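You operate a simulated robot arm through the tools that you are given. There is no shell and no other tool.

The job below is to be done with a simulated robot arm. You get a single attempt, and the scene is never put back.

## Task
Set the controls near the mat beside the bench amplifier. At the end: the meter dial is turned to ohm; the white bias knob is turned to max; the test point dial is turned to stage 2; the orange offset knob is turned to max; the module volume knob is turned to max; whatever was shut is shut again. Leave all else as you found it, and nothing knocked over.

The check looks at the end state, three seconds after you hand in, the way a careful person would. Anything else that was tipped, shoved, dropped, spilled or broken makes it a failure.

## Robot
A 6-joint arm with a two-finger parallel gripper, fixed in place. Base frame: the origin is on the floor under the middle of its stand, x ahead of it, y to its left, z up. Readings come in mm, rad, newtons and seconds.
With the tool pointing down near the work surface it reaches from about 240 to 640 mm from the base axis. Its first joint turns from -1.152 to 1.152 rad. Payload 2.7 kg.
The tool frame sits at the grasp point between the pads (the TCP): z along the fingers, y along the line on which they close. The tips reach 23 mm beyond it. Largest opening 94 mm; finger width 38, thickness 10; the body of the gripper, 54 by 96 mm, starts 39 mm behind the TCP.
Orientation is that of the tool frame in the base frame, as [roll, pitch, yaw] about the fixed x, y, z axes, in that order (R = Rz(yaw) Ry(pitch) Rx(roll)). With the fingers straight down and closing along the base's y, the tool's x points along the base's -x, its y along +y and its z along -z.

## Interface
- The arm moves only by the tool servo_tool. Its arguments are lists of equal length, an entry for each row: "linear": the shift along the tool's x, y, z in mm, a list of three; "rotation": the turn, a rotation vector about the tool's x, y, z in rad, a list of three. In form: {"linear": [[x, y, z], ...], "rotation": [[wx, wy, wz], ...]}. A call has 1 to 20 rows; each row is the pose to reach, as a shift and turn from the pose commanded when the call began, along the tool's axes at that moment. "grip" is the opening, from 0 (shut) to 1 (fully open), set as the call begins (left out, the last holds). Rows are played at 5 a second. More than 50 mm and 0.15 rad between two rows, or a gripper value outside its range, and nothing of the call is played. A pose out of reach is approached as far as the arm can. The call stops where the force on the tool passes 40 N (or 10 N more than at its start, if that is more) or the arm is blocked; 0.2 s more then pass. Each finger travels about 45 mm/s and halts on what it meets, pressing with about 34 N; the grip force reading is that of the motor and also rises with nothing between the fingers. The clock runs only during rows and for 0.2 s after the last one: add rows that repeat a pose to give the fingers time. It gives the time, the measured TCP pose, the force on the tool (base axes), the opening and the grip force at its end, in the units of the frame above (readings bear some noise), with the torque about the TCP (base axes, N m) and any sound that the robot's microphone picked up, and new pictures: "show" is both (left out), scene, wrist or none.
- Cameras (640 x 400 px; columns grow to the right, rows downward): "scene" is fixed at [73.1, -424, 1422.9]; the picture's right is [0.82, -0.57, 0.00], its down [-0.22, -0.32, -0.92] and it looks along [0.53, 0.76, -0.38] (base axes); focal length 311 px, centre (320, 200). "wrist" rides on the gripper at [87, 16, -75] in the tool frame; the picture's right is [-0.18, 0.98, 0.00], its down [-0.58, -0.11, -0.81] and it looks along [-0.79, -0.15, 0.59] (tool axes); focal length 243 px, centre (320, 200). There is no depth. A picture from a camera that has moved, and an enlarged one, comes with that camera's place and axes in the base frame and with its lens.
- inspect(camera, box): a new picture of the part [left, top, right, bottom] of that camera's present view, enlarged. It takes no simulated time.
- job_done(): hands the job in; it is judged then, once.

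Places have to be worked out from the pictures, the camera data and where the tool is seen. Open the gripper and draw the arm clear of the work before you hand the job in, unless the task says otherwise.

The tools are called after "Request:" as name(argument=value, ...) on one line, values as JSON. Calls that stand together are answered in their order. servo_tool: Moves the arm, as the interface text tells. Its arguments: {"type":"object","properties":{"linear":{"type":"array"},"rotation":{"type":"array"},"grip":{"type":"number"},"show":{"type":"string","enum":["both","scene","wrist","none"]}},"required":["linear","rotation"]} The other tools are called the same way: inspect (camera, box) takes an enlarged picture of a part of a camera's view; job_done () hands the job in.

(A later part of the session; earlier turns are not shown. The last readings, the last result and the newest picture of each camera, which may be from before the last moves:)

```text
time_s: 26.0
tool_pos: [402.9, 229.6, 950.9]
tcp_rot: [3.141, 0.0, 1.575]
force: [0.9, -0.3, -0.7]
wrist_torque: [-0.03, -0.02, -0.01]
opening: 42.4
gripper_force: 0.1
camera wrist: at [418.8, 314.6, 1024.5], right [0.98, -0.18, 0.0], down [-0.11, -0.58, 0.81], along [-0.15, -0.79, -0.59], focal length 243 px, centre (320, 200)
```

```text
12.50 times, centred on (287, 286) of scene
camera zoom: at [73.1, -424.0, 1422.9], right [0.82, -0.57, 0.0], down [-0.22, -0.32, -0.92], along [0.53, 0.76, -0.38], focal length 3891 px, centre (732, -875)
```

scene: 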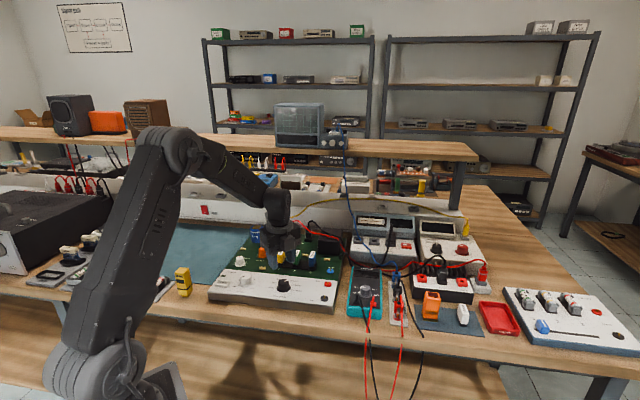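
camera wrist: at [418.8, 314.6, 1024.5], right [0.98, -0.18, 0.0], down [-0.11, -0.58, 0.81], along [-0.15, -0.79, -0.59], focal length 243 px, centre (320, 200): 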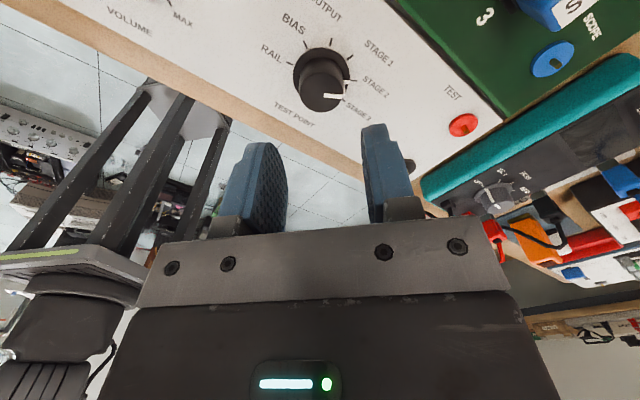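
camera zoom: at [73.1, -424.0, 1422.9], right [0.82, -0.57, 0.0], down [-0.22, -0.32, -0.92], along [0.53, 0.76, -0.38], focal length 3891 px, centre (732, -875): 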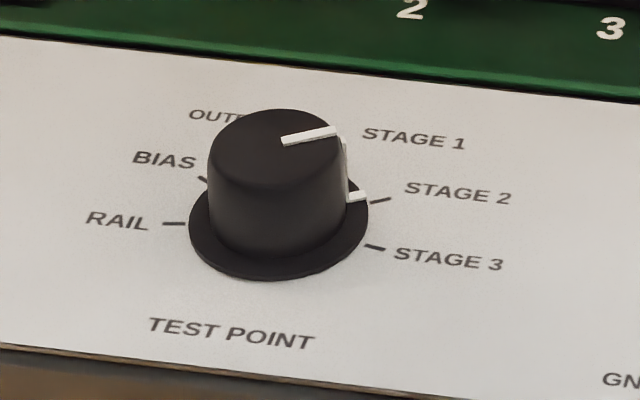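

The test point dial is exactly at STAGE 2 and the board hasn't shifted. Next is volume: its ticks fit a circle at (324.8,309.7), MIN at 180° and MAX at −90° (270° clockwise). I'll move above it while rotating back counter-clockwise.

Request:
servo_tool(linear=[[4, -4, 0], [8, -8, 0], [12, -12, 0], [16, -16, 0], [20, -20, 0], [25, -24, 0], [30, -29, 0], [35, -34, 0], [40, -39, 0], [45, -44, 0], [50, -49, 0], [55, -54, 0], [60, -59, 0], [65, -64, 0], [70, -68, 0], [74, -72, 0], [78, -76, 0], [81.3, -78.7, 0], [81.3, -78.7, 0], [81.3, -78.7, 0]], rotation=[[0, 0, -0.14], [0, 0, -0.28], [0, 0, -0.42], [0, 0, -0.56], [0, 0, -0.7], [0, 0, -0.84], [0, 0, -0.98], [0, 0, -1.12], [0, 0, -1.26], [0, 0, -1.4], [0, 0, -1.54], [0, 0, -1.68], [0, 0, -1.82], [0, 0, -1.96], [0, 0, -2.1], [0, 0, -2.24], [0, 0, -2.38], [0, 0, -2.52], [0, 0, -2.66], [0, 0, -2.79]], grip=0.5)

Request:
inspect(camera="wrist", box=[240, 20, 400, 120])

Request:
inspect(camera="wrist", box=[360, 20, 520, 120])

```text
time_s: 30.2
tool_pos: [323.8, 309.5, 952.2]
tcp_rot: [-3.142, 0.0, -1.914]
force: [0.6, 0.1, -0.1]
wrist_torque: [0.0, -0.02, 0.0]
opening: 46.9
gripper_force: 0.0
camera wrist: at [279.5, 233.3, 1024.5], right [-0.86, 0.51, 0.0], down [0.3, 0.51, 0.81], along [0.41, 0.7, -0.59], focal length 243 px, centre (320, 200)
```

scene: 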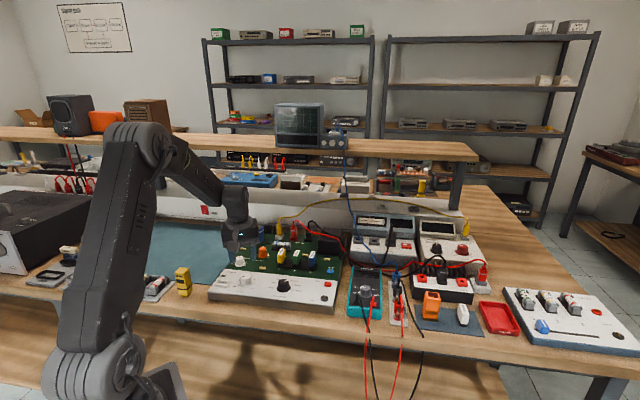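
wrist: 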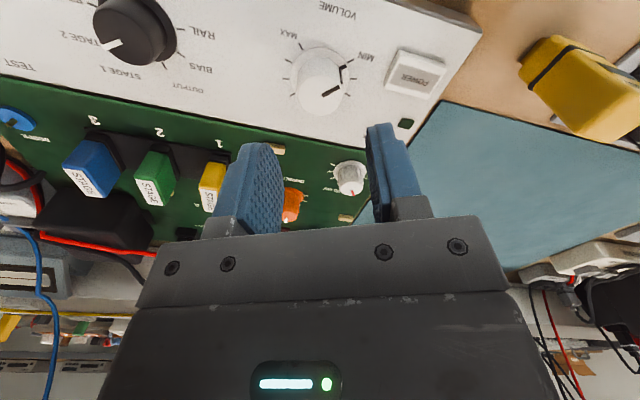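

```text
4.00 times, centred on (320, 70) of wrist
camera zoom: at [279.5, 233.3, 1024.5], right [-0.86, 0.51, 0.0], down [0.3, 0.51, 0.81], along [0.41, 0.7, -0.59], focal length 970 px, centre (320, 720)
```

zoom: 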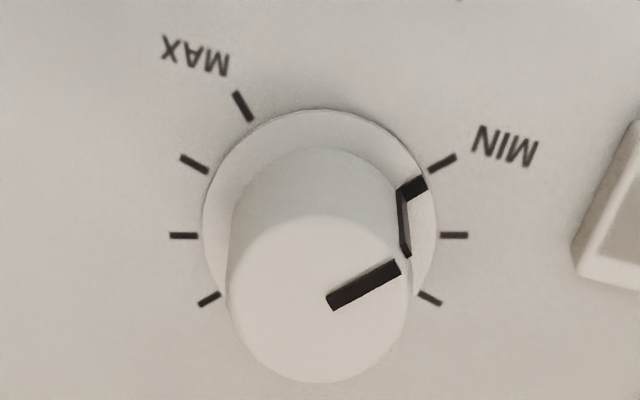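

```text
4.00 times, centred on (440, 70) of wrist
camera zoom: at [279.5, 233.3, 1024.5], right [-0.86, 0.51, 0.0], down [0.3, 0.51, 0.81], along [0.41, 0.7, -0.59], focal length 970 px, centre (-160, 720)
```

zoom: 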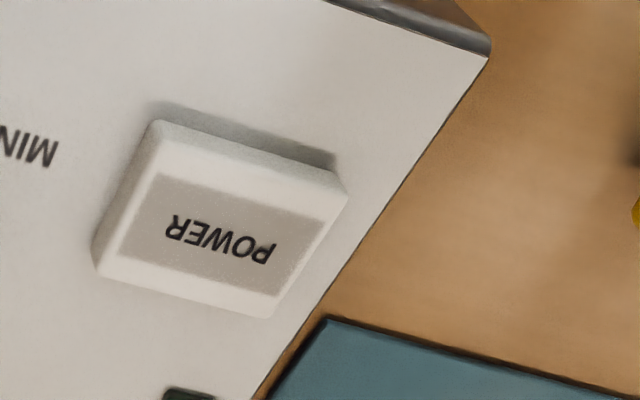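

The volume pointer is at MIN; the knob is centred in y and by comparison with the calibrated view about 1.8 mm toward tool −x. I'll correct that and descend part-way to verify.

Request:
servo_tool(linear=[[-1.8, 0, 15], [-1.8, 0, 30], [-1.8, 0, 44], [-1.8, 0, 44]], rotation=[[0, 0, 0], [0, 0, 0], [0, 0, 0], [0, 0, 0]], grip=0.45, show="wrist")

Request:
inspect(camera="wrist", box=[220, 60, 420, 200])

```text
time_s: 31.2
tool_pos: [324.2, 311.9, 907.3]
tcp_rot: [3.141, 0.0, -1.919]
force: [-0.1, 0.4, 0.1]
wrist_torque: [0.04, 0.01, -0.01]
opening: 42.4
gripper_force: 0.1
camera wrist: at [280.0, 235.4, 980.1], right [-0.86, 0.51, 0.0], down [0.3, 0.51, 0.81], along [0.41, 0.69, -0.59], focal length 243 px, centre (320, 200)
```

wrist: 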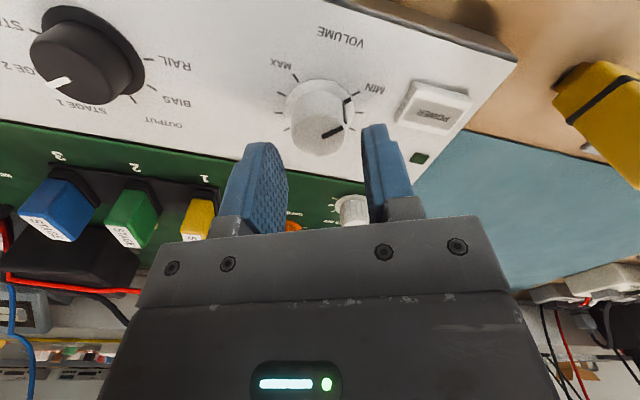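

```text
2.86 times, centred on (320, 130) of wrist
camera zoom: at [280.0, 235.4, 980.1], right [-0.86, 0.51, 0.0], down [0.3, 0.51, 0.81], along [0.41, 0.69, -0.59], focal length 693 px, centre (320, 400)
```

zoom: 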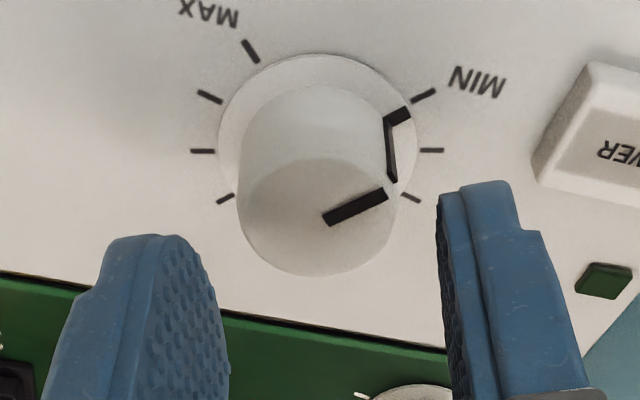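

The volume knob looks centred to within about half a millimetre. I'll apply a small (−0.4,−0.3) correction, descend the remaining 26 mm and close on it.

Request:
servo_tool(linear=[[-0.4, -0.3, 10], [-0.4, -0.3, 20], [-0.4, -0.3, 26], [-0.4, -0.3, 26]], rotation=[[0, 0, 0], [0, 0, 0], [0, 0, 0], [0, 0, 0]], show="wrist")

Request:
inspect(camera="wrist", box=[220, 80, 420, 220])

Request:
servo_tool(linear=[[0, 0, 0], [0, 0, 0], [0, 0, 0]], rotation=[[0, 0, 0], [0, 0, 0], [0, 0, 0]], grip=0.2, show="none")

```text
time_s: 32.2
tool_pos: [325.5, 311.8, 880.6]
tcp_rot: [-3.141, 0.0, -1.919]
force: [-0.3, 0.6, 0.7]
wrist_torque: [0.0, -0.02, 0.03]
opening: 42.1
gripper_force: 0.0
camera wrist: at [280.5, 235.3, 954.1], right [-0.86, 0.51, 0.0], down [0.3, 0.51, 0.81], along [0.41, 0.69, -0.59], focal length 243 px, centre (320, 200)
```

wrist: 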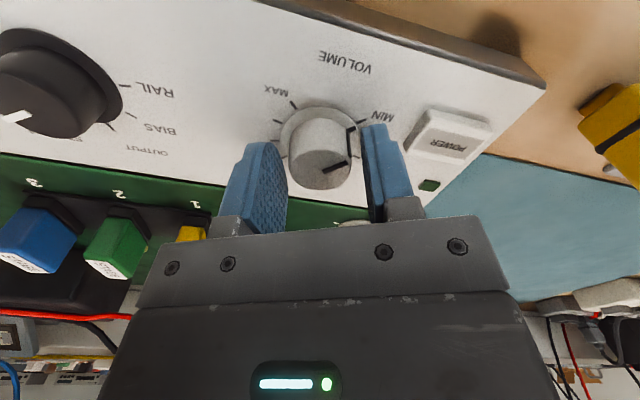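

```text
2.86 times, centred on (320, 150) of wrist
camera zoom: at [280.5, 235.3, 954.1], right [-0.86, 0.51, 0.0], down [0.3, 0.51, 0.81], along [0.41, 0.69, -0.59], focal length 693 px, centre (320, 343)
```

zoom: 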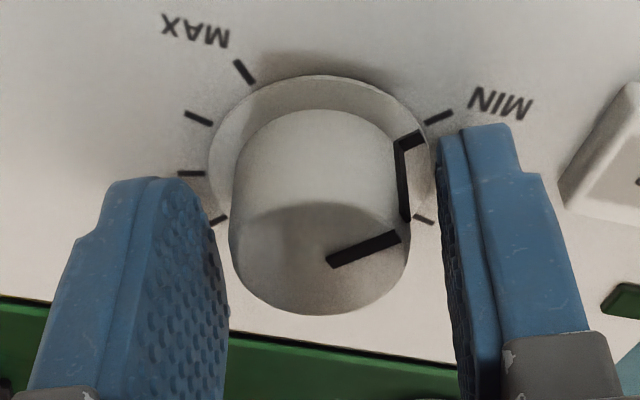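

```text
time_s: 33.0
tool_pos: [324.8, 311.7, 879.7]
tcp_rot: [-3.141, 0.0, -1.918]
force: [1.2, 0.3, -0.9]
wrist_torque: [0.26, 0.3, 0.0]
opening: 31.7
gripper_force: 44.7
```

The grip is well centred (about 1 N lateral). I'll turn the volume knob clockwise by 2.38 rad, with a slight eccentricity compensation.

Request:
servo_tool(linear=[[-0.01, 0.07, 0], [-0.02, 0.14, 0], [-0.04, 0.2, 0], [-0.08, 0.27, 0], [-0.12, 0.32, 0], [-0.17, 0.37, 0], [-0.22, 0.42, 0], [-0.28, 0.45, 0], [-0.35, 0.48, 0], [-0.42, 0.49, 0], [-0.49, 0.5, 0], [-0.55, 0.5, 0], [-0.62, 0.49, 0], [-0.69, 0.46, 0], [-0.75, 0.43, 0], [-0.81, 0.39, 0], [-0.86, 0.35, 0], [-0.86, 0.35, 0]], rotation=[[0, 0, 0.14], [0, 0, 0.28], [0, 0, 0.42], [0, 0, 0.56], [0, 0, 0.7], [0, 0, 0.84], [0, 0, 0.98], [0, 0, 1.12], [0, 0, 1.26], [0, 0, 1.4], [0, 0, 1.54], [0, 0, 1.68], [0, 0, 1.82], [0, 0, 1.96], [0, 0, 2.1], [0, 0, 2.24], [0, 0, 2.38], [0, 0, 2.38]])

Request:
inspect(camera="wrist", box=[220, 80, 420, 220])

```text
time_s: 36.8
tool_pos: [325.1, 310.1, 880.7]
tcp_rot: [-3.139, 0.001, 1.981]
force: [6.4, -27.1, 1.7]
wrist_torque: [0.26, -0.28, -0.01]
opening: 31.6
gripper_force: 45.1
camera wrist: at [305.7, 396.2, 954.0], right [0.97, 0.22, 0.0], down [0.13, -0.58, 0.81], along [0.18, -0.79, -0.59], focal length 243 px, centre (320, 200)
```

scene: 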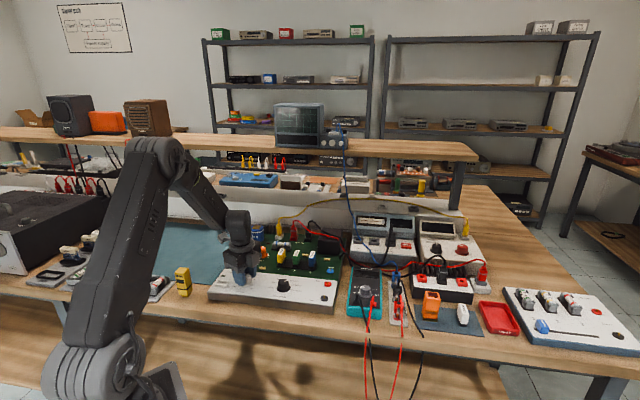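
wrist: 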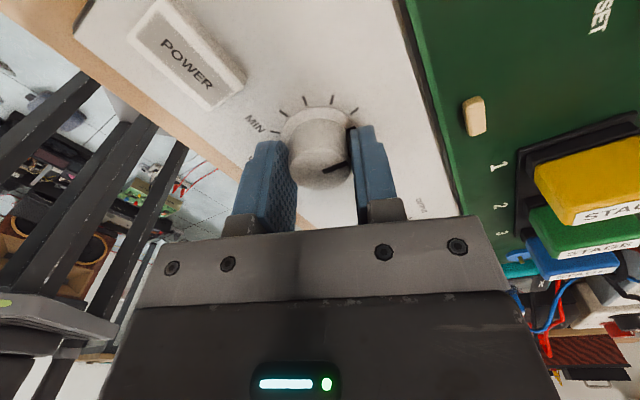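

```text
2.86 times, centred on (320, 150) of wrist
camera zoom: at [305.7, 396.2, 954.0], right [0.97, 0.22, 0.0], down [0.13, -0.58, 0.81], along [0.18, -0.79, -0.59], focal length 693 px, centre (320, 343)
```

zoom: 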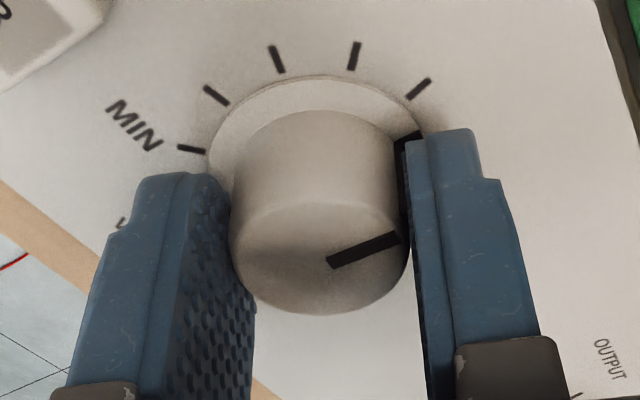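

The knob turned with the grip to about half-way. A 27 N force along tool −x tells me the knob centre is +0.95 mm in tool x; I'll relieve the load (−2.3,−0.4), release, re-centre, and lift clear.

Request:
servo_tool(linear=[[-1.2, -0.2, 0], [-2.3, -0.4, 0], [-2.3, -0.4, 0]], rotation=[[0, 0, 0], [0, 0, 0], [0, 0, 0]], show="none")

Request:
servo_tool(linear=[[0, 0, 0], [0, 0, 0], [0.9, 0, 0], [0.9, 0, -15], [0.9, 0, -26], [0.9, 0, -26]], rotation=[[0, 0, 0], [0, 0, 0], [0, 0, 0], [0, 0, 0], [0, 0, 0], [0, 0, 0]], grip=0.45, show="wrist")

Request:
inspect(camera="wrist", box=[220, 60, 420, 200])

```text
time_s: 37.6
tool_pos: [326.0, 309.9, 880.9]
tcp_rot: [-3.141, 0.0, 1.983]
force: [4.1, -5.9, -8.1]
wrist_torque: [-1.21, -0.03, 0.0]
opening: 31.4
gripper_force: 44.7
```

```text
time_s: 39.0
tool_pos: [325.5, 311.0, 906.6]
tcp_rot: [-3.141, 0.001, 1.985]
force: [0.3, -0.4, 0.6]
wrist_torque: [0.03, 0.02, 0.01]
opening: 42.2
gripper_force: 0.0
camera wrist: at [305.1, 395.9, 980.4], right [0.97, 0.23, 0.0], down [0.13, -0.58, 0.81], along [0.18, -0.79, -0.59], focal length 243 px, centre (320, 200)
```

wrist: 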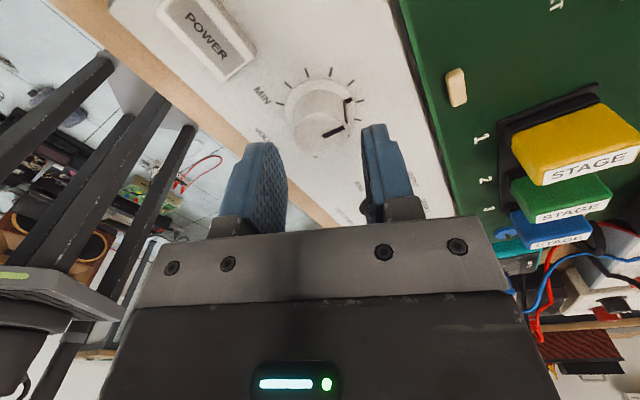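

```text
2.86 times, centred on (320, 130) of wrist
camera zoom: at [305.1, 395.9, 980.4], right [0.97, 0.23, 0.0], down [0.13, -0.58, 0.81], along [0.18, -0.79, -0.59], focal length 693 px, centre (320, 400)
```

zoom: 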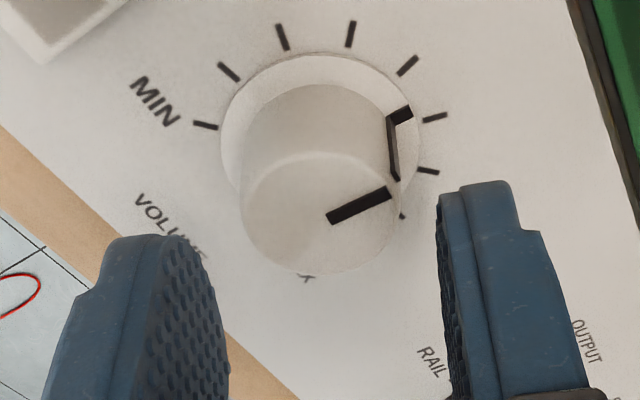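

Volume is at ~136° of 270°. I'll rotate the raised gripper back counter-clockwise by 2.38 rad for a second grip.

Request:
servo_tool(linear=[[0, 0, 0], [0, 0, 0], [0, 0, 0], [0, 0, 0], [0, 0, 0], [0, 0, 0], [0, 0, 0], [0, 0, 0], [0, 0, 0], [0, 0, 0], [0, 0, 0], [0, 0, 0], [0, 0, 0], [0, 0, 0], [0, 0, 0], [0, 0, 0], [0, 0, 0], [0, 0, 0]], rotation=[[0, 0, -0.14], [0, 0, -0.28], [0, 0, -0.42], [0, 0, -0.56], [0, 0, -0.7], [0, 0, -0.84], [0, 0, -0.98], [0, 0, -1.12], [0, 0, -1.26], [0, 0, -1.4], [0, 0, -1.54], [0, 0, -1.68], [0, 0, -1.82], [0, 0, -1.96], [0, 0, -2.1], [0, 0, -2.24], [0, 0, -2.38], [0, 0, -2.38]], show="wrist")

Request:
inspect(camera="wrist", box=[220, 60, 420, 200])

```text
time_s: 42.8
tool_pos: [325.3, 311.0, 906.6]
tcp_rot: [-3.141, 0.0, -1.917]
force: [0.3, 0.4, 1.2]
wrist_torque: [-0.01, 0.0, 0.0]
opening: 42.5
gripper_force: 0.1
camera wrist: at [280.9, 234.6, 980.3], right [-0.86, 0.51, 0.0], down [0.3, 0.51, 0.81], along [0.41, 0.7, -0.59], focal length 243 px, centre (320, 200)
```

wrist: 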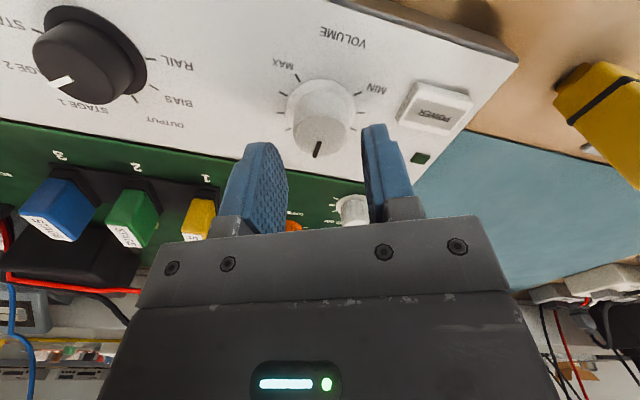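

```text
2.86 times, centred on (320, 130) of wrist
camera zoom: at [280.9, 234.6, 980.3], right [-0.86, 0.51, 0.0], down [0.3, 0.51, 0.81], along [0.41, 0.7, -0.59], focal length 693 px, centre (320, 400)
```

zoom: 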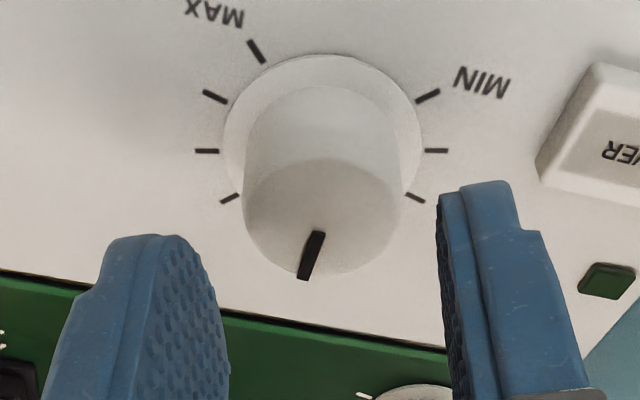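

Using both views, the residual offset is about (−0.25,+0.3) mm in tool axes. I'll correct it, descend 26 mm and grip again.

Request:
servo_tool(linear=[[-0.25, 0.3, 10], [-0.25, 0.3, 20], [-0.25, 0.3, 26], [-0.25, 0.3, 26]], rotation=[[0, 0, 0], [0, 0, 0], [0, 0, 0], [0, 0, 0]], show="none")

Request:
servo_tool(linear=[[0, 0, 0], [0, 0, 0], [0, 0, 0]], rotation=[[0, 0, 0], [0, 0, 0], [0, 0, 0]], grip=0.2, show="wrist")

```text
time_s: 43.8
tool_pos: [325.1, 310.4, 880.1]
tcp_rot: [3.14, 0.002, -1.918]
force: [0.1, -1.0, -0.4]
wrist_torque: [0.0, -0.02, 0.02]
opening: 42.3
gripper_force: 0.0
```

```text
time_s: 44.6
tool_pos: [325.3, 311.6, 881.0]
tcp_rot: [-3.141, 0.001, -1.918]
force: [-3.6, 1.7, -0.7]
wrist_torque: [0.25, 0.38, 0.01]
opening: 31.7
gripper_force: 44.8
camera wrist: at [280.5, 235.0, 954.1], right [-0.86, 0.51, 0.0], down [0.3, 0.51, 0.81], along [0.41, 0.69, -0.59], focal length 243 px, centre (320, 200)
```

wrist: 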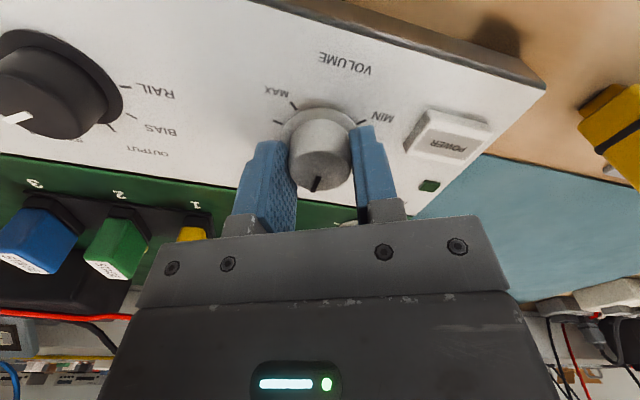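

Lateral load is only ~4 N. I'll turn the remaining 2.33 rad toward MAX.

Request:
servo_tool(linear=[[0, 0, 0], [0, 0, 0], [0, 0, 0], [0, 0, 0], [0, 0, 0], [0, 0, 0], [0, 0, 0], [0, 0, 0], [0, 0, 0], [0, 0, 0], [0, 0, 0], [0, 0, 0], [0, 0, 0], [0, 0, 0], [0, 0, 0], [0, 0, 0], [0, 0, 0], [0, 0, 0], [0, 0, 0]], rotation=[[0, 0, 0.14], [0, 0, 0.28], [0, 0, 0.42], [0, 0, 0.56], [0, 0, 0.7], [0, 0, 0.84], [0, 0, 0.98], [0, 0, 1.12], [0, 0, 1.26], [0, 0, 1.4], [0, 0, 1.54], [0, 0, 1.68], [0, 0, 1.82], [0, 0, 1.96], [0, 0, 2.1], [0, 0, 2.2], [0, 0, 2.28], [0, 0, 2.33], [0, 0, 2.33]])

Request:
inspect(camera="wrist", box=[220, 80, 420, 220])

Request:
inspect(camera="scene", box=[226, 252, 274, 292])

```text
time_s: 48.6
tool_pos: [325.2, 310.8, 880.3]
tcp_rot: [3.141, 0.002, 2.034]
force: [-0.7, -2.3, -10.4]
wrist_torque: [0.36, -0.21, 0.42]
opening: 31.3
gripper_force: 45.2
camera wrist: at [300.9, 395.2, 954.0], right [0.96, 0.27, 0.0], down [0.16, -0.57, 0.81], along [0.22, -0.78, -0.59], focal length 243 px, centre (320, 200)
```

scene: 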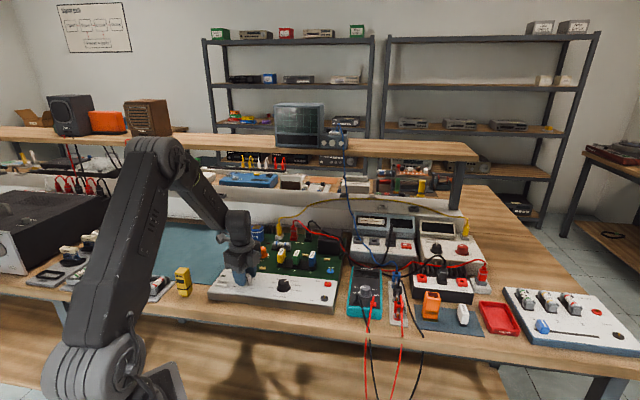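
wrist: 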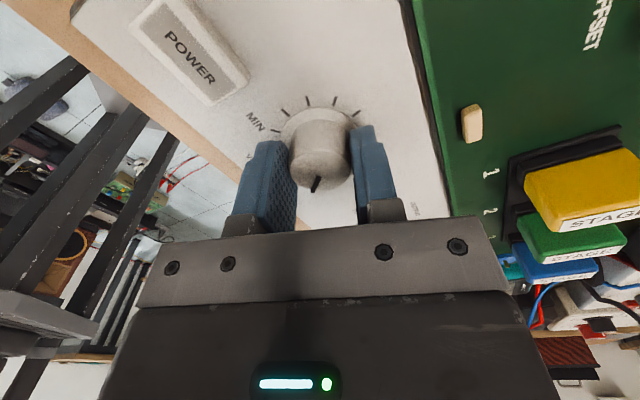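

```text
2.86 times, centred on (320, 150) of wrist
camera zoom: at [300.9, 395.2, 954.0], right [0.96, 0.27, 0.0], down [0.16, -0.57, 0.81], along [0.22, -0.78, -0.59], focal length 693 px, centre (320, 343)
```

zoom: 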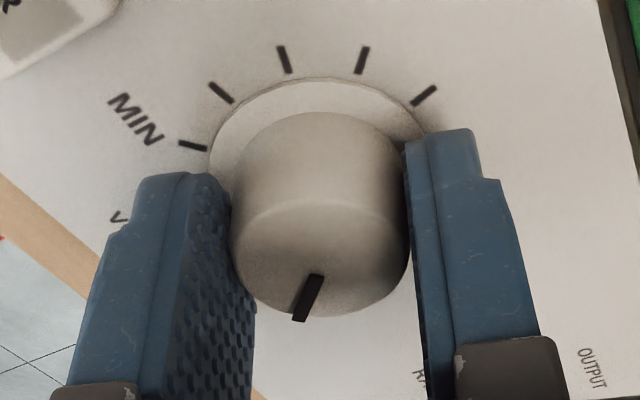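

```text
10.00 times, centred on (250, 272) of scene
camera zoom: at [73.2, -424.0, 1422.9], right [0.82, -0.57, 0.0], down [-0.22, -0.32, -0.92], along [0.53, 0.76, -0.39], focal length 3113 px, centre (1020, -520)
```

zoom: 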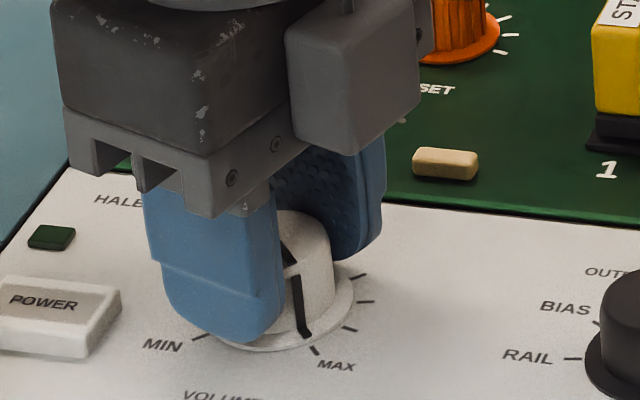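

A torque of 0.42 N·m about z shows the knob is at its stop, and the pointer lines up with the MAX tick. I'll release, lift and check.

Request:
servo_tool(linear=[[0, 0, 0], [0, 0, 0], [0, 0, -15], [0, 0, -30], [0, 0, -50], [0, 0, -70], [0, 0, -70]], rotation=[[0, 0, 0], [0, 0, 0], [0, 0, 0], [0, 0, 0], [0, 0, 0], [0, 0, 0], [0, 0, 0]], grip=0.45)

Request:
inspect(camera="wrist", box=[240, 20, 400, 120])

Request:
inspect(camera="scene", box=[226, 252, 274, 292])

```text
time_s: 50.2
tool_pos: [326.2, 310.9, 951.7]
tcp_rot: [-3.141, 0.0, 2.035]
force: [-0.4, 0.4, 0.3]
wrist_torque: [0.04, -0.01, 0.0]
opening: 42.4
gripper_force: 0.2
camera wrist: at [301.2, 394.8, 1024.3], right [0.96, 0.28, 0.0], down [0.16, -0.57, 0.81], along [0.22, -0.78, -0.59], focal length 243 px, centre (320, 200)
```

scene: 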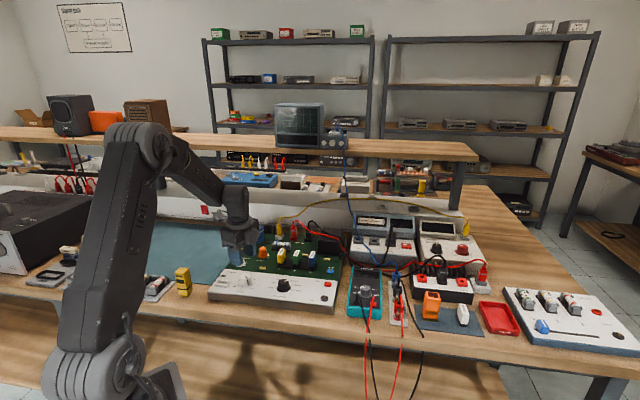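
wrist: 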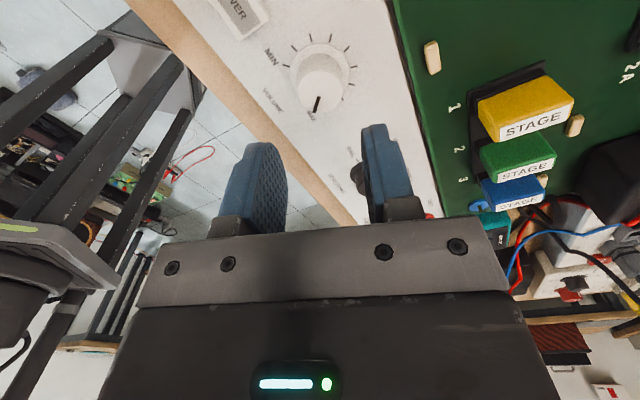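

```text
4.00 times, centred on (320, 70) of wrist
camera zoom: at [301.2, 394.8, 1024.3], right [0.96, 0.28, 0.0], down [0.16, -0.57, 0.81], along [0.22, -0.78, -0.59], focal length 970 px, centre (320, 720)
```

zoom: 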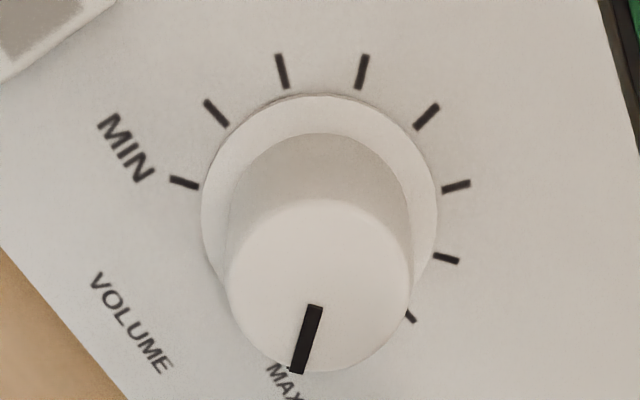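

```text
10.00 times, centred on (250, 272) of scene
camera zoom: at [73.1, -424.0, 1422.9], right [0.82, -0.57, 0.0], down [-0.22, -0.32, -0.92], along [0.53, 0.76, -0.38], focal length 3113 px, centre (1020, -520)
```

zoom: 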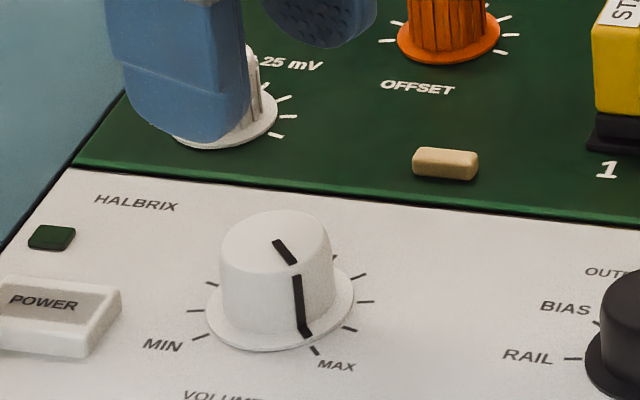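

The volume knob is at MAX. Next I'll move above the white bias knob (estimated near (348,411)) while rotating back to yaw ≈250°.

Request:
servo_tool(linear=[[0, 0, -10], [5, 4, -10], [10, 8, -10], [15, 12, -10], [20, 16, -10], [25, 20, -10], [30, 25, -10], [35, 29, -10], [40, 33, -10], [46, 38, -10], [52, 43, -10], [57, 47, -10], [62, 51, -10], [67, 55, -10], [72, 59, -10], [77, 63, -10], [79.3, 64.9, -5], [79.3, 64.9, 0], [79.3, 64.9, 0]], rotation=[[0, 0, -0.14], [0, 0, -0.28], [0, 0, -0.42], [0, 0, -0.56], [0, 0, -0.7], [0, 0, -0.84], [0, 0, -0.98], [0, 0, -1.12], [0, 0, -1.26], [0, 0, -1.4], [0, 0, -1.54], [0, 0, -1.68], [0, 0, -1.82], [0, 0, -1.96], [0, 0, -2.1], [0, 0, -2.22], [0, 0, -2.33], [0, 0, -2.33], [0, 0, -2.33]])

Request:
inspect(camera="wrist", box=[240, 20, 400, 120])

```text
time_s: 54.2
tool_pos: [347.8, 411.3, 950.7]
tcp_rot: [-3.141, -0.001, -1.918]
force: [0.5, -0.8, -0.4]
wrist_torque: [-0.01, 0.04, 0.02]
opening: 42.2
gripper_force: 0.0
camera wrist: at [303.1, 334.7, 1024.0], right [-0.86, 0.51, 0.0], down [0.3, 0.51, 0.81], along [0.41, 0.69, -0.59], focal length 243 px, centre (320, 200)
```

scene: 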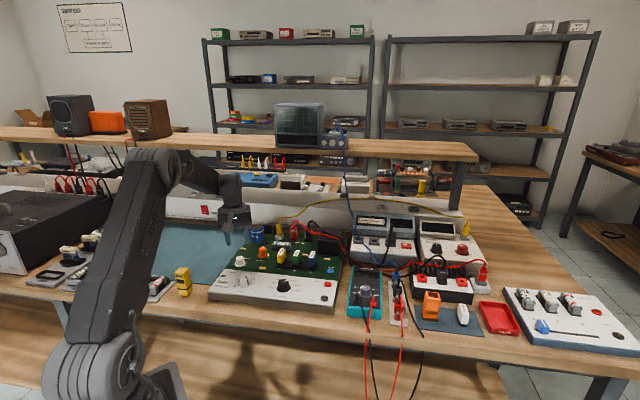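
wrist: 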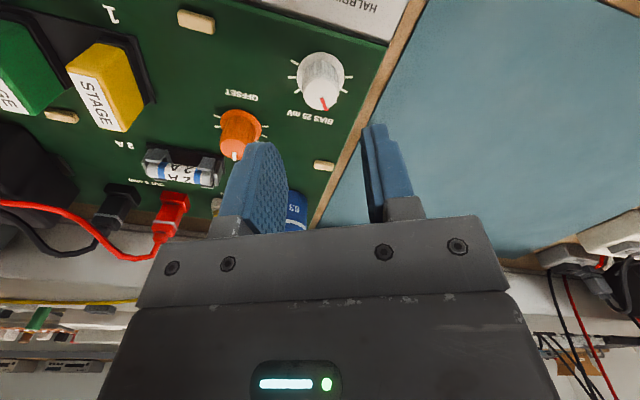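

```text
4.00 times, centred on (320, 70) of wrist
camera zoom: at [303.1, 334.7, 1024.0], right [-0.86, 0.51, 0.0], down [0.3, 0.51, 0.81], along [0.41, 0.69, -0.59], focal length 970 px, centre (320, 720)
```

zoom: 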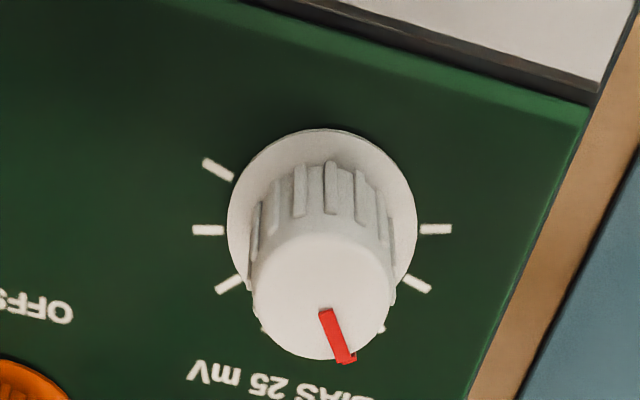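

The bias knob's ticks fit centre ≈(348.5,412) with the max end at about −63°, ~129° clockwise from the red pointer. I'll shift (−1.0,+0.2), descend 44 mm, and check from close up.

Request:
servo_tool(linear=[[-1.0, 0.2, 15], [-1.0, 0.2, 30], [-1.0, 0.2, 44], [-1.0, 0.2, 44]], rotation=[[0, 0, 0], [0, 0, 0], [0, 0, 0], [0, 0, 0]], grip=0.4, show="wrist")

Request:
inspect(camera="wrist", box=[220, 60, 420, 200])

Request:
inspect(camera="scene", box=[220, 220, 280, 270])

```text
time_s: 55.2
tool_pos: [348.8, 412.3, 905.8]
tcp_rot: [3.141, -0.001, -1.916]
force: [0.5, -0.3, 0.5]
wrist_torque: [-0.01, 0.0, 0.01]
opening: 37.7
gripper_force: 0.0
camera wrist: at [302.9, 335.8, 980.0], right [-0.86, 0.51, 0.0], down [0.3, 0.51, 0.81], along [0.41, 0.69, -0.59], focal length 243 px, centre (320, 200)
```

wrist: 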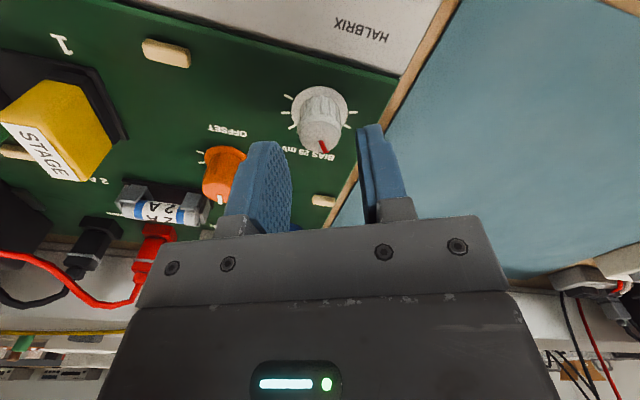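

```text
2.86 times, centred on (320, 130) of wrist
camera zoom: at [302.9, 335.8, 980.0], right [-0.86, 0.51, 0.0], down [0.3, 0.51, 0.81], along [0.41, 0.69, -0.59], focal length 693 px, centre (320, 400)
```

zoom: 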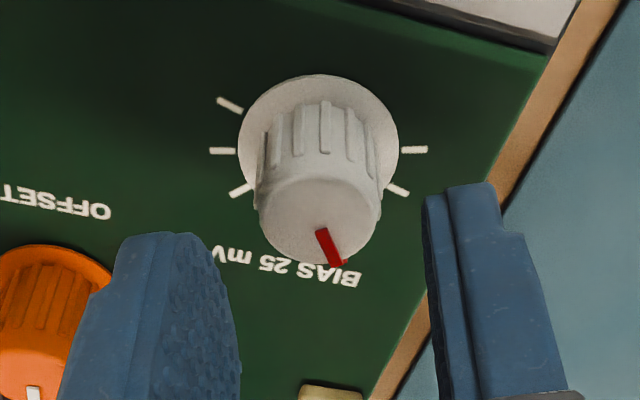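

```text
8.00 times, centred on (250, 245) of scene
camera zoom: at [73.1, -424.0, 1422.9], right [0.82, -0.57, 0.0], down [-0.22, -0.32, -0.92], along [0.53, 0.76, -0.38], focal length 2490 px, centre (880, -160)
```

zoom: 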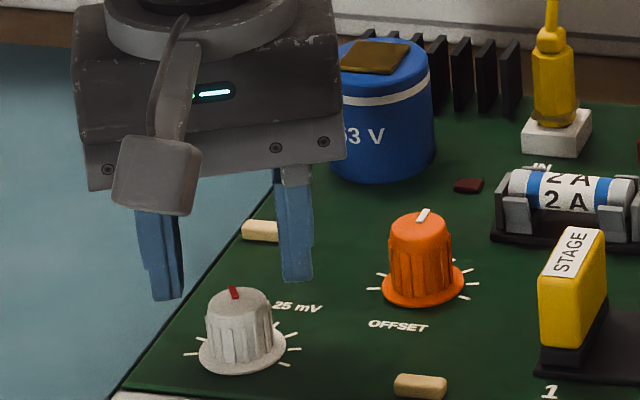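

The bias knob is centred well in x; I'll nudge −0.3 mm in y, descend 26 mm and close.

Request:
servo_tool(linear=[[0, -0.3, 10], [0, -0.3, 20], [0, -0.3, 26], [0, -0.3, 26]], rotation=[[0, 0, 0], [0, 0, 0], [0, 0, 0], [0, 0, 0]], show="wrist")

Request:
inspect(camera="wrist", box=[220, 80, 420, 220])

Request:
servo_tool(linear=[[0, 0, 0], [0, 0, 0], [0, 0, 0]], rotation=[[0, 0, 0], [0, 0, 0], [0, 0, 0]], grip=0.12, show="wrist")

Request:
inspect(camera="wrist", box=[220, 80, 420, 220])

```text
time_s: 56.2
tool_pos: [349.3, 413.1, 881.0]
tcp_rot: [-3.141, 0.001, -1.918]
force: [-0.1, -0.3, 0.5]
wrist_torque: [0.01, -0.01, 0.0]
opening: 37.6
gripper_force: 0.0
camera wrist: at [303.2, 336.1, 954.5], right [-0.86, 0.51, 0.0], down [0.3, 0.51, 0.81], along [0.41, 0.69, -0.59], focal length 243 px, centre (320, 200)
```

wrist: 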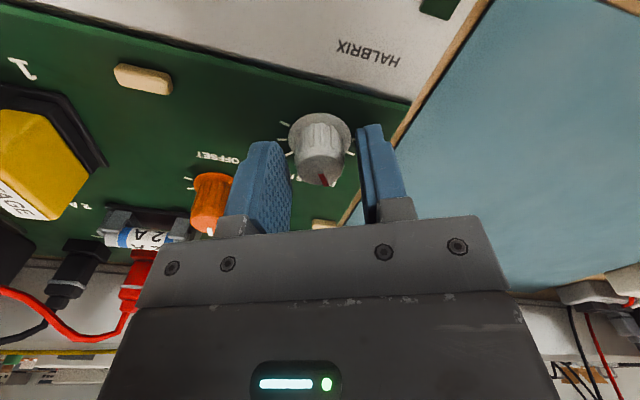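

```text
2.86 times, centred on (320, 150) of wrist
camera zoom: at [303.2, 336.1, 954.5], right [-0.86, 0.51, 0.0], down [0.3, 0.51, 0.81], along [0.41, 0.69, -0.59], focal length 693 px, centre (320, 343)
```

zoom: 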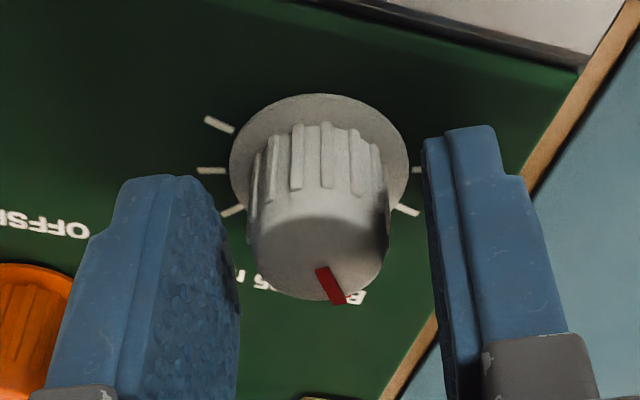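

```text
time_s: 57.0
tool_pos: [347.6, 412.4, 881.3]
tcp_rot: [3.141, 0.001, -1.918]
force: [0.2, -0.2, -1.0]
wrist_torque: [0.09, 0.0, -0.02]
opening: 23.3
gripper_force: 44.7
camera wrist: at [303.2, 336.1, 954.5], right [-0.86, 0.51, 0.0], down [0.3, 0.51, 0.81], along [0.41, 0.69, -0.59], focal length 243 px, centre (320, 200)
```

wrist: 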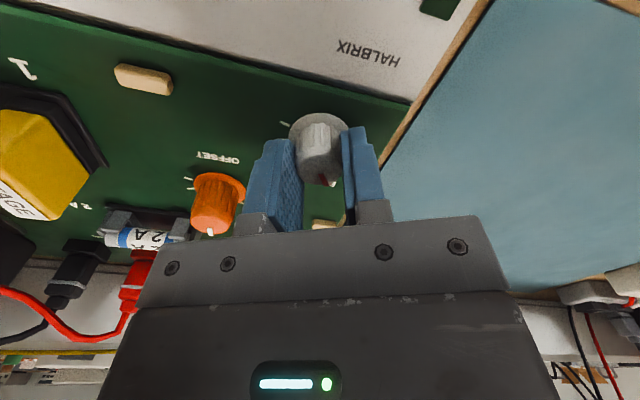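

```text
2.86 times, centred on (320, 150) of wrist
camera zoom: at [303.2, 336.1, 954.5], right [-0.86, 0.51, 0.0], down [0.3, 0.51, 0.81], along [0.41, 0.69, -0.59], focal length 693 px, centre (320, 343)
```

zoom: 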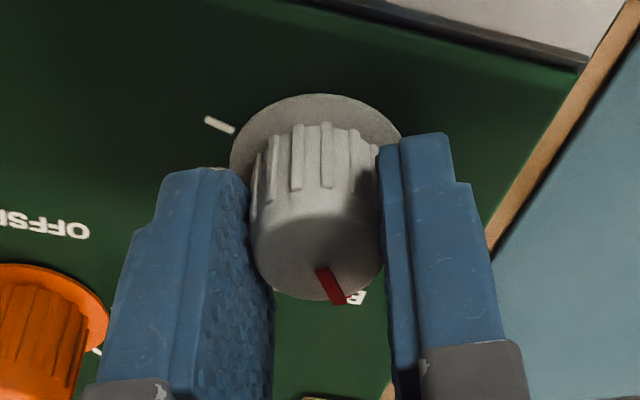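

The grip on the bias knob is balanced (near-zero lateral force). The pointer is at about 79°, so max is ~142° (2.48 rad) clockwise; I'll turn 2.24 rad first and check.

Request:
servo_tool(linear=[[0, 0, 0], [0, 0, 0], [0, 0, 0], [0, 0, 0], [0, 0, 0], [0, 0, 0], [0, 0, 0], [0, 0, 0], [0, 0, 0], [0, 0, 0], [0, 0, 0], [0, 0, 0], [0, 0, 0], [0, 0, 0], [0, 0, 0], [0, 0, 0], [0, 0, 0]], rotation=[[0, 0, 0.14], [0, 0, 0.28], [0, 0, 0.42], [0, 0, 0.56], [0, 0, 0.7], [0, 0, 0.84], [0, 0, 0.98], [0, 0, 1.12], [0, 0, 1.26], [0, 0, 1.4], [0, 0, 1.54], [0, 0, 1.68], [0, 0, 1.82], [0, 0, 1.96], [0, 0, 2.1], [0, 0, 2.24], [0, 0, 2.24]])

Request:
inspect(camera="wrist", box=[220, 80, 420, 220])

Request:
inspect(camera="scene", box=[220, 240, 268, 276])

```text
time_s: 60.6
tool_pos: [347.9, 410.5, 879.8]
tcp_rot: [-3.139, 0.001, 2.121]
force: [-1.8, -21.1, 10.1]
wrist_torque: [0.52, 0.46, 0.01]
opening: 23.4
gripper_force: 44.8
camera wrist: at [316.7, 492.7, 954.4], right [0.93, 0.36, 0.0], down [0.21, -0.55, 0.81], along [0.29, -0.75, -0.59], focal length 243 px, centre (320, 200)
```

scene: 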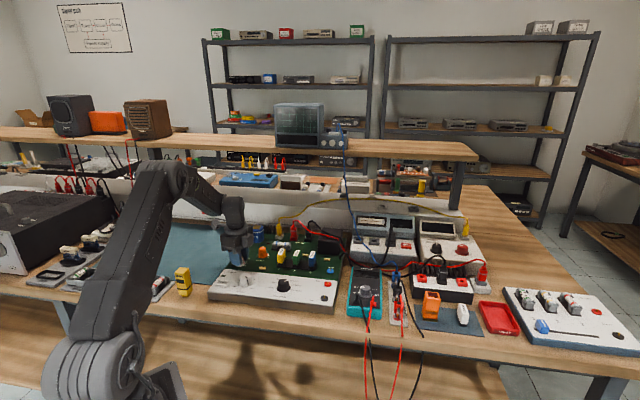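
wrist: 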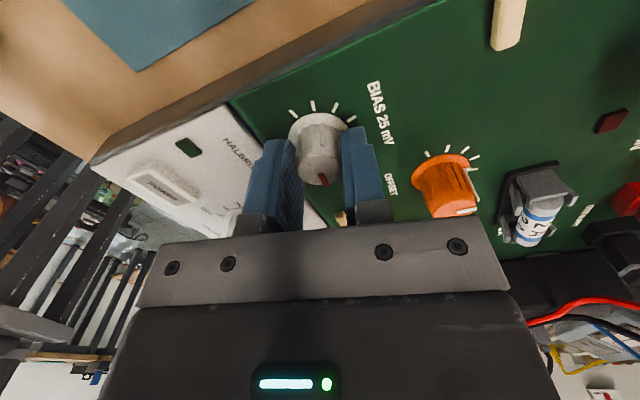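

```text
2.86 times, centred on (320, 150) of wrist
camera zoom: at [316.7, 492.7, 954.4], right [0.93, 0.36, 0.0], down [0.21, -0.55, 0.81], along [0.29, -0.75, -0.59], focal length 693 px, centre (320, 343)
```

zoom: 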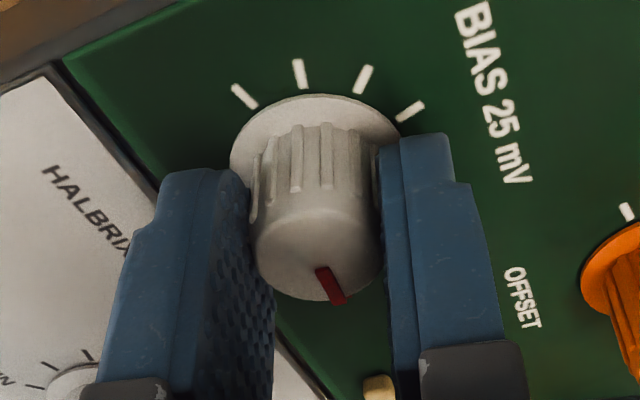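

```text
11.11 times, centred on (244, 258) of scene
camera zoom: at [73.0, -424.7, 1422.7], right [0.82, -0.57, 0.0], down [-0.22, -0.31, -0.92], along [0.53, 0.76, -0.38], focal length 3458 px, centre (1164, -444)
```

zoom: 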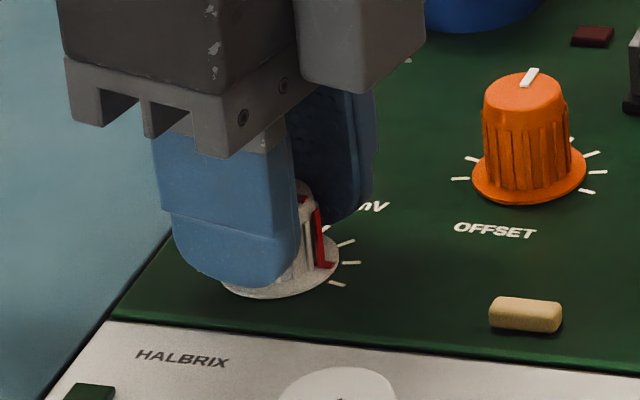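

The knob follows; the pointer is ~14° short of the last tick, with a moderate side load. I'll ease (−1.3,−0.9) and turn a further 0.24 rad, watching the torque for the stop.

Request:
servo_tool(linear=[[-0.7, -0.5, 0], [-1.3, -0.9, 0], [-1.3, -0.9, 0], [-1.3, -0.9, 0], [-1.3, -0.9, 0], [-1.3, -0.9, 0]], rotation=[[0, 0, 0], [0, 0, 0.05], [0, 0, 0.12], [0, 0, 0.19], [0, 0, 0.24], [0, 0, 0.24]], show="scene")

Request:
inspect(camera="scene", box=[220, 240, 268, 276])

Request:
inspect(camera="wrist", box=[220, 80, 420, 220])

```text
time_s: 62.0
tool_pos: [347.6, 410.5, 879.6]
tcp_rot: [3.141, 0.0, 1.883]
force: [-1.6, -6.9, 6.6]
wrist_torque: [-0.41, -0.14, -0.03]
opening: 23.8
gripper_force: 45.9
```

scene: 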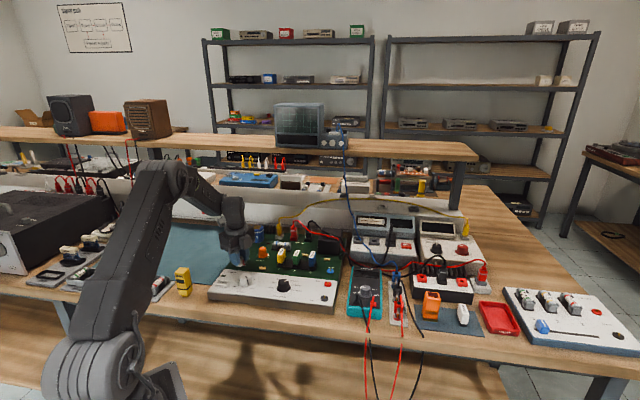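

```text
11.11 times, centred on (244, 258) of scene
camera zoom: at [73.0, -424.3, 1422.9], right [0.82, -0.57, 0.0], down [-0.22, -0.31, -0.92], along [0.53, 0.76, -0.38], focal length 3458 px, centre (1164, -444)
```

zoom: 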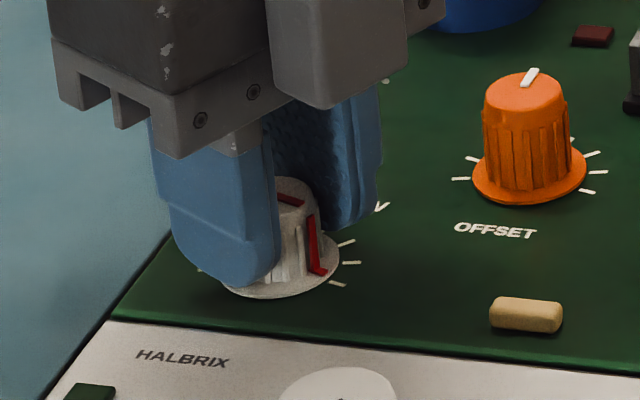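

```text
2.86 times, centred on (320, 150) of wrist
camera zoom: at [336.7, 497.5, 954.5], right [0.99, 0.13, 0.0], down [0.07, -0.59, 0.81], along [0.1, -0.8, -0.59], focal length 693 px, centre (320, 343)
```

zoom: 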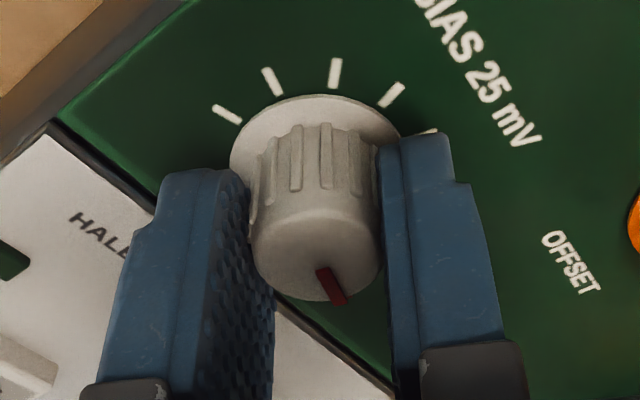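

Not yet at a stop (z torque ≈0) and the pointer is a few degrees short of the last tick. I'll turn in small increments until torque builds.

Request:
servo_tool(linear=[[0, 0, 0], [0, 0, 0], [0, 0, 0]], rotation=[[0, 0, 0.04], [0, 0, 0.07], [0, 0, 0.07]], show="none")

Request:
inspect(camera="scene", box=[230, 252, 256, 272])

```text
time_s: 62.8
tool_pos: [347.7, 411.7, 879.6]
tcp_rot: [-3.141, 0.0, 1.814]
force: [-4.5, -6.2, 7.0]
wrist_torque: [0.49, 0.13, 0.0]
opening: 23.3
gripper_force: 44.8
```

```text
16.00 times, centred on (243, 262) of scene
camera zoom: at [73.0, -424.3, 1422.9], right [0.82, -0.57, 0.0], down [-0.22, -0.31, -0.92], along [0.53, 0.76, -0.38], focal length 4980 px, centre (1552, -792)
```

zoom: 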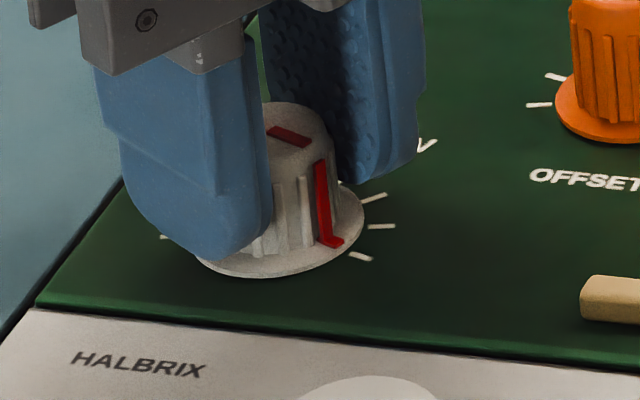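

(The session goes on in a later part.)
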